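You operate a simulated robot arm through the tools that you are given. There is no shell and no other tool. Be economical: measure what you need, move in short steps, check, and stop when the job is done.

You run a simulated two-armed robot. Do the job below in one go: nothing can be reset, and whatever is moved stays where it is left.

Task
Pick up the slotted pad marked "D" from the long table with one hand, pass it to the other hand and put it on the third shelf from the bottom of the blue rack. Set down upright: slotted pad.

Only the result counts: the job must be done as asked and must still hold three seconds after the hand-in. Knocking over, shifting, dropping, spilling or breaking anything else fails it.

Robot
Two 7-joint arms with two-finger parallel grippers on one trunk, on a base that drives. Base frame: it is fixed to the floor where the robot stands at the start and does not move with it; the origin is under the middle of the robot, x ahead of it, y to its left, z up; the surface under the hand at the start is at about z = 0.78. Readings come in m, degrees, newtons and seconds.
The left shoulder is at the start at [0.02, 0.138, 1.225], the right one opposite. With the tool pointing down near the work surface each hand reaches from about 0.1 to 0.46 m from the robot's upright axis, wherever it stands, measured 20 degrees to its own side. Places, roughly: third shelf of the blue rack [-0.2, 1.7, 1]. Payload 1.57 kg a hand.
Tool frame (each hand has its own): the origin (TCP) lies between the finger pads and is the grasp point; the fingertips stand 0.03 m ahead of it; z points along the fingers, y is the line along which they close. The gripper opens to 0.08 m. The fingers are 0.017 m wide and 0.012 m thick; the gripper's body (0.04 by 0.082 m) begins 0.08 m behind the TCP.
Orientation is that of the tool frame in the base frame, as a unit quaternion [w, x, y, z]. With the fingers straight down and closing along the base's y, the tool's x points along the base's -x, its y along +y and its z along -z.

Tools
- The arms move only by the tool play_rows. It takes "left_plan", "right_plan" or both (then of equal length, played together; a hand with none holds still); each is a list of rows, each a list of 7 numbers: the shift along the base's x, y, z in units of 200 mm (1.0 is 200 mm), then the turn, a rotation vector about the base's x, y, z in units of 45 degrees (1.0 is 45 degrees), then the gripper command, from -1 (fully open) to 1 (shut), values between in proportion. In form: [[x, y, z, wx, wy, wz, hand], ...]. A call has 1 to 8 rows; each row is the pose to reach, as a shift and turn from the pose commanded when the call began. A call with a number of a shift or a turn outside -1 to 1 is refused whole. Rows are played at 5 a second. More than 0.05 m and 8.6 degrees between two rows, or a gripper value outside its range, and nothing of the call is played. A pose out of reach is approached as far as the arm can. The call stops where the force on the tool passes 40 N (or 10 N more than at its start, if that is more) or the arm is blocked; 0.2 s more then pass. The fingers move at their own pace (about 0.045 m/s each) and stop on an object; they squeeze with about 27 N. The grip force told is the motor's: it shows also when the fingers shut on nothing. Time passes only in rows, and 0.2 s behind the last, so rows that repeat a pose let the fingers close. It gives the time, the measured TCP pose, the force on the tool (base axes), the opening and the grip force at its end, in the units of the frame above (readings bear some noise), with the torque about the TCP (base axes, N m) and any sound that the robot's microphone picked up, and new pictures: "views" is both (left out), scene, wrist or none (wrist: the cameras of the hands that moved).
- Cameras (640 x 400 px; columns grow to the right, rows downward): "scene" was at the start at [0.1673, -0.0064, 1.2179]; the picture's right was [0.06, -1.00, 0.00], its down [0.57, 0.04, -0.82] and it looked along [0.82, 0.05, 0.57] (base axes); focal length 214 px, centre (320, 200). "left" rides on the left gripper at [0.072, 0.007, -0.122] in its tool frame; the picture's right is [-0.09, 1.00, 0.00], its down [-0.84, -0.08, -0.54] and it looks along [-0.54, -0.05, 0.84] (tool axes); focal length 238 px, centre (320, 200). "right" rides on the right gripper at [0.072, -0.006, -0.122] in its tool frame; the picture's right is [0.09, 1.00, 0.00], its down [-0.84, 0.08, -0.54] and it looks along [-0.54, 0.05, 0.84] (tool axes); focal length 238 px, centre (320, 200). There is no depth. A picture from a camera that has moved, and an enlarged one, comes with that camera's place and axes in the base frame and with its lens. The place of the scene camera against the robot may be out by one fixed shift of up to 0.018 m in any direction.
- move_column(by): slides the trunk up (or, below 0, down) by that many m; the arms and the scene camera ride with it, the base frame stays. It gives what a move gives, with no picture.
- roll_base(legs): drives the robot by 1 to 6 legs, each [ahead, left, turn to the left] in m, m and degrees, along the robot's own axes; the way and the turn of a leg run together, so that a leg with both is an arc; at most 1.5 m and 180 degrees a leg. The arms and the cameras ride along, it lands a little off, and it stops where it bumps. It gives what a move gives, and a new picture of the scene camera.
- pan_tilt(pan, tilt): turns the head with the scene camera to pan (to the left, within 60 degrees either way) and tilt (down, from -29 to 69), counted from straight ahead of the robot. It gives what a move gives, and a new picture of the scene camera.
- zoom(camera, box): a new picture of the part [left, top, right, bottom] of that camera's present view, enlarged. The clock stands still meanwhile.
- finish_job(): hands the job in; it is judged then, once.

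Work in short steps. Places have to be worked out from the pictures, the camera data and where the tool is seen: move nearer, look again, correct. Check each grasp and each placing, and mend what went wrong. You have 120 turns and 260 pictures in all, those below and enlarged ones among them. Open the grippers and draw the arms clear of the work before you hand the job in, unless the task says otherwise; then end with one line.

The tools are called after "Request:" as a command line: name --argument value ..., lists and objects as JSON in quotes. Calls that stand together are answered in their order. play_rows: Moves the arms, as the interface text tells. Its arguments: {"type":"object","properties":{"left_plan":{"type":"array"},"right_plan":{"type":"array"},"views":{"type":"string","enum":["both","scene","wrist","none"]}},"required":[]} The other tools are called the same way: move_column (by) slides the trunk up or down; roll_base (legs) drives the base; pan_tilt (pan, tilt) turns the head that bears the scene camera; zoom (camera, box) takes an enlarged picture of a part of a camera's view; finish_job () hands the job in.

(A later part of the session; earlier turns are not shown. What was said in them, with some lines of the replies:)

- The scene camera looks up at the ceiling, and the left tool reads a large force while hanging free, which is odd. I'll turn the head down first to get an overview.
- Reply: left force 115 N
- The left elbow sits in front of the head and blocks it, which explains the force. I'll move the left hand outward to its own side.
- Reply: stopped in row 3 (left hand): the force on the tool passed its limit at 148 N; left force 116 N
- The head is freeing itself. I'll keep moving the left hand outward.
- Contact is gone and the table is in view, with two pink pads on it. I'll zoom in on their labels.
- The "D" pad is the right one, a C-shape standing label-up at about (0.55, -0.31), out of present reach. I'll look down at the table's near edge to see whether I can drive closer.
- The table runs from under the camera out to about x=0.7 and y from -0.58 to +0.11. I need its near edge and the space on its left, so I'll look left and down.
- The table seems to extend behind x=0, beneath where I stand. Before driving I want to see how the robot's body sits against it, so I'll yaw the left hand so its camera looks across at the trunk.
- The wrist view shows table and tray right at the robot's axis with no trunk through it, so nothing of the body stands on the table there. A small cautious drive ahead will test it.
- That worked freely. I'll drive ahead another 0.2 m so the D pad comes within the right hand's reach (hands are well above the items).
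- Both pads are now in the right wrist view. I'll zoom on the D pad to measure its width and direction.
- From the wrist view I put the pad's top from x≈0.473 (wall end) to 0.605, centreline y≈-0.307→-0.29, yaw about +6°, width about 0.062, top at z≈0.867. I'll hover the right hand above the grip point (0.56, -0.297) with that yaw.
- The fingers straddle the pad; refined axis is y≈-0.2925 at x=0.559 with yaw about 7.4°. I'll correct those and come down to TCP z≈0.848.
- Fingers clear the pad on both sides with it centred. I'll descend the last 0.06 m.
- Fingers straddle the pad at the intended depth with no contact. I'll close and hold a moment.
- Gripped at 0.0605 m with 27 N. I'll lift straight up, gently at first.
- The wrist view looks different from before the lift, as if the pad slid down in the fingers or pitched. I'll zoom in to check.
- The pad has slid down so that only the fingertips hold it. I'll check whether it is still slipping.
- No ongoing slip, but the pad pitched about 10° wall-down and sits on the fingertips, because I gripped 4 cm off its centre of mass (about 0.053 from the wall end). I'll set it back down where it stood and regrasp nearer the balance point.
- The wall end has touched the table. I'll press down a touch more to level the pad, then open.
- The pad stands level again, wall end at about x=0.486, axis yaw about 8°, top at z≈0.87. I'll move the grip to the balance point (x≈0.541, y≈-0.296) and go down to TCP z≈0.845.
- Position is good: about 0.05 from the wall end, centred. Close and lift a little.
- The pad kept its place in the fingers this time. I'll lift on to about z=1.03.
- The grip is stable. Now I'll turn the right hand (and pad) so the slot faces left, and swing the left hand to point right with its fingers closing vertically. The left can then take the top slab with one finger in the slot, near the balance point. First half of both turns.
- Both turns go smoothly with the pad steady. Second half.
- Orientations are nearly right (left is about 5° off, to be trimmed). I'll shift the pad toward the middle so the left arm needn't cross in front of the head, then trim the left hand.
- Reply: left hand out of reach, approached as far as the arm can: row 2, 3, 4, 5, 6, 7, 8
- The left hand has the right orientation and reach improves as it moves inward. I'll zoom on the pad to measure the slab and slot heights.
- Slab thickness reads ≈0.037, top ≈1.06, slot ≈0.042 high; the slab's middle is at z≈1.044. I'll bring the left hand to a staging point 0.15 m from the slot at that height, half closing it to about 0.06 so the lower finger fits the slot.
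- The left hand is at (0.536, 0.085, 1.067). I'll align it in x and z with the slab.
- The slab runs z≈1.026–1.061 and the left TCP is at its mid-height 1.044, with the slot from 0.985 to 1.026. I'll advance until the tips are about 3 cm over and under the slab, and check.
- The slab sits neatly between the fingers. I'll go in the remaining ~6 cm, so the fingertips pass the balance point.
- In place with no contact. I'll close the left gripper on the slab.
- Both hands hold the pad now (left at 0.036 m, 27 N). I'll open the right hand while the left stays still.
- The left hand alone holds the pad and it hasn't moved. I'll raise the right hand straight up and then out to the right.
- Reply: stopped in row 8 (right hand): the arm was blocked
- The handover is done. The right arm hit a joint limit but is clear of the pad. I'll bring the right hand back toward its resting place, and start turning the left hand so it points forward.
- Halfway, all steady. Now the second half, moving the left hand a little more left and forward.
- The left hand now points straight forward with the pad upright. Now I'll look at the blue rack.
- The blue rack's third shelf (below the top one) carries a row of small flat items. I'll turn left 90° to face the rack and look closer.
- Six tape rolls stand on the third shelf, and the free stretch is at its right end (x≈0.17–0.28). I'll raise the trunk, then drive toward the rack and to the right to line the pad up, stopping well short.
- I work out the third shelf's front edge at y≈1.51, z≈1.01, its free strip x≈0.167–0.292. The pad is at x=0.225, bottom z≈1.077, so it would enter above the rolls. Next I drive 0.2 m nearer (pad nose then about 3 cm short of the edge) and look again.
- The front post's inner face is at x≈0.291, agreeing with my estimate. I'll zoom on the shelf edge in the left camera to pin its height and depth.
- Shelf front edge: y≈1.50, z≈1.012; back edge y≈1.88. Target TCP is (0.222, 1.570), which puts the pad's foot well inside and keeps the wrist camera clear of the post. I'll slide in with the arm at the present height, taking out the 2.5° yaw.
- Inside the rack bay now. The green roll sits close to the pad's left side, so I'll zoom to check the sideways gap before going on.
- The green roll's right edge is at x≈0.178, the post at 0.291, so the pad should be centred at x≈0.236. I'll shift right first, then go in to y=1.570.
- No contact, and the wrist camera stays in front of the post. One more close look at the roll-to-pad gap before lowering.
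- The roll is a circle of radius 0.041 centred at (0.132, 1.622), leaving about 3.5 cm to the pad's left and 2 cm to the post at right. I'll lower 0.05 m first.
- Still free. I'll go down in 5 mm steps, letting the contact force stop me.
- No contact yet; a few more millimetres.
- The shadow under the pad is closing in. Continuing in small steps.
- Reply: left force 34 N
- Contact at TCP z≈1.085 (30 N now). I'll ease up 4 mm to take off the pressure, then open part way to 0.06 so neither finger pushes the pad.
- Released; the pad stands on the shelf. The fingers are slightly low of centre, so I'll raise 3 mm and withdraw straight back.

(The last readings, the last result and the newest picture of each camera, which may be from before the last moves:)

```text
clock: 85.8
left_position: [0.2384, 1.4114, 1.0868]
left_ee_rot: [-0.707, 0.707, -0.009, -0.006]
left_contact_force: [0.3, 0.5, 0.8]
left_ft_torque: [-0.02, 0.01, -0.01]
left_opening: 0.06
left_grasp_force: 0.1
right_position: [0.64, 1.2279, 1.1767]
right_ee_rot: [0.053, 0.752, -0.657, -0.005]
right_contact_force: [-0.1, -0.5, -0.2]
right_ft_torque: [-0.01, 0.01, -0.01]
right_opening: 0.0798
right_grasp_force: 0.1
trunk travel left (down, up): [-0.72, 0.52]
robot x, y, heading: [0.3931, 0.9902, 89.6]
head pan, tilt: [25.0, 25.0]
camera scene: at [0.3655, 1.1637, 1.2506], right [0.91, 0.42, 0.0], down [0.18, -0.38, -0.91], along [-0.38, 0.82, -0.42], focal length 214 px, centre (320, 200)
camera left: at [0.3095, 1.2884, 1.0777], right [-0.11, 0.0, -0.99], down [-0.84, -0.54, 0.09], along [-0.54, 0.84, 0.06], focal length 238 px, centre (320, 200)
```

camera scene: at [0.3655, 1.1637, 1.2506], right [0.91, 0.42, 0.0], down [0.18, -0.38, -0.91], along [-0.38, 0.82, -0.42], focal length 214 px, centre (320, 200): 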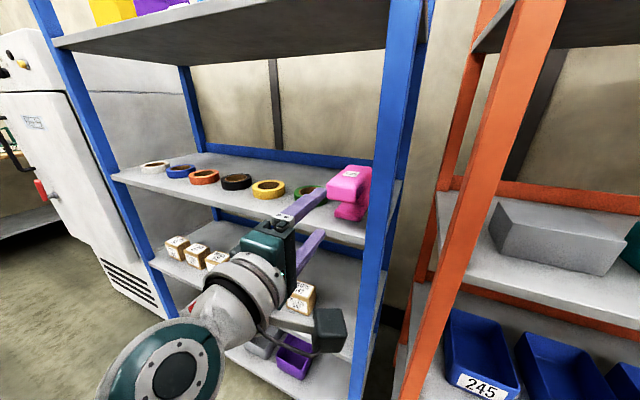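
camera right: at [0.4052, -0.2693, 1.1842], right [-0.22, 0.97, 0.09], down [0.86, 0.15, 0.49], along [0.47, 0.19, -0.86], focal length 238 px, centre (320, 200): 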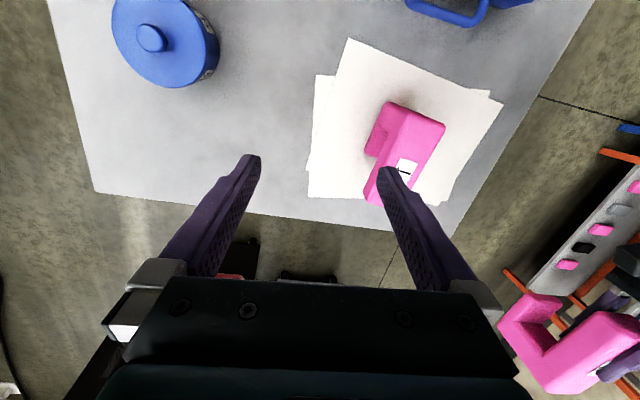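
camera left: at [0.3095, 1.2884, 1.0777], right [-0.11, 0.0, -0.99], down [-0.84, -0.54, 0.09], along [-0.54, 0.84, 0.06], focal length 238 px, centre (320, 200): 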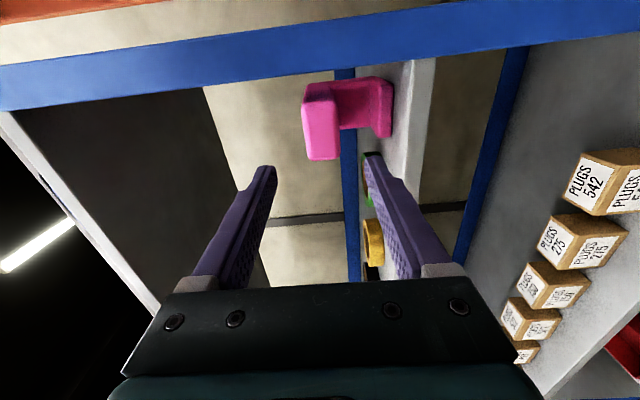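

The pad stands upright, alone at the shelf's right end, and the hand is free. I'll back the robot away, open the gripper fully and take a final look.

Request:
roll_base --legs '[[-0.3, 0, 0]]'

Request:
play_rows --left_plan '[[0, 0, 0, 0, 0, 0, -1], [0, 0, 0, 0, 0, 0, -1]]' --views "none"

Request:
zoom --camera "scene" --box '[180, 80, 440, 260]'

```text
clock: 87.8
left_position: [0.2385, 1.1104, 1.0867]
left_ee_rot: [-0.706, 0.708, -0.008, -0.005]
left_contact_force: [-0.1, -0.4, 0.2]
left_ft_torque: [0.02, -0.01, 0.0]
left_opening: 0.0598
left_grasp_force: 0.1
right_position: [0.6382, 0.9254, 1.178]
right_ee_rot: [0.052, 0.752, -0.657, -0.006]
right_contact_force: [-1.0, 0.3, -0.1]
right_ft_torque: [0.02, -0.02, 0.0]
right_opening: 0.0802
right_grasp_force: 0.0
trunk travel left (down, up): [-0.72, 0.52]
robot x, y, heading: [0.3937, 0.6903, 89.7]
head pan, tilt: [25.0, 25.0]
camera scene: at [0.3644, 0.863, 1.2506], right [0.91, 0.42, 0.0], down [0.18, -0.38, -0.91], along [-0.38, 0.82, -0.42], focal length 214 px, centre (320, 200)
```

scene: 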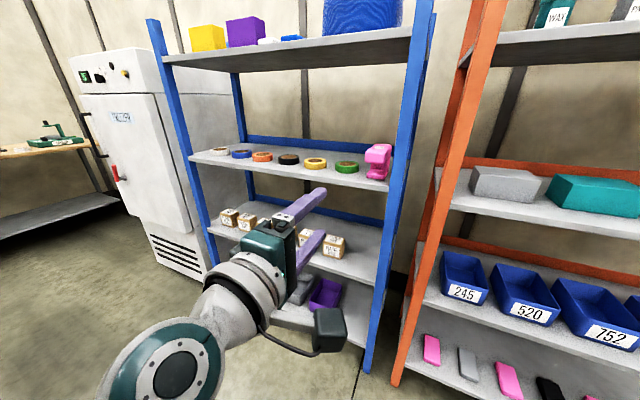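

```text
clock: 88.4
left_position: [0.2367, 1.1093, 1.0856]
left_ee_rot: [-0.706, 0.708, -0.007, -0.006]
left_contact_force: [0.0, -0.1, 0.1]
left_ft_torque: [0.0, 0.01, 0.03]
left_opening: 0.08
left_grasp_force: 0.0
right_position: [0.6391, 0.9253, 1.1771]
right_ee_rot: [0.053, 0.752, -0.657, -0.006]
right_contact_force: [-0.6, -0.5, 0.2]
right_ft_torque: [0.0, 0.0, -0.01]
right_opening: 0.08
right_grasp_force: 0.0
trunk travel left (down, up): [-0.72, 0.52]
robot x, y, heading: [0.3972, 0.6895, 89.8]
head pan, tilt: [25.0, 25.0]
```

```text
2.22 times, centred on (310, 170) of scene
camera zoom: at [0.3644, 0.863, 1.2506], right [0.91, 0.42, 0.0], down [0.18, -0.38, -0.91], along [-0.38, 0.82, -0.42], focal length 477 px, centre (342, 267)
```

zoom: 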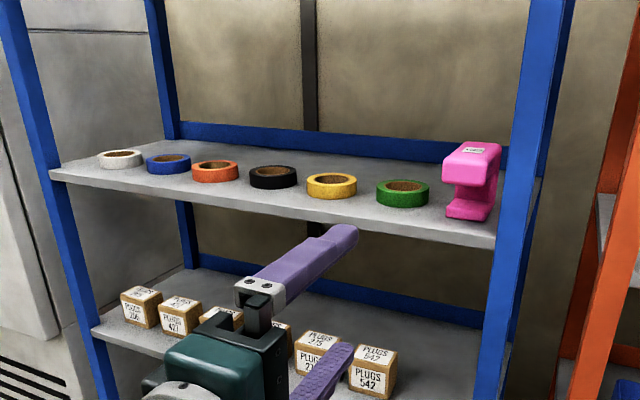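

The pad stands upright, label up, at the right end of the blue rack's third shelf. The tape rolls look untouched, and both hands are open and clear.

Request:
finish_job

```text
The job is handed in.
```

The "D" pad was picked up with the right hand, passed to the left hand and set upright on the third shelf from the bottom of the blue rack. It slipped on the first lift, so I set it back on the table and regrasped it; I saw nothing else knocked or moved.
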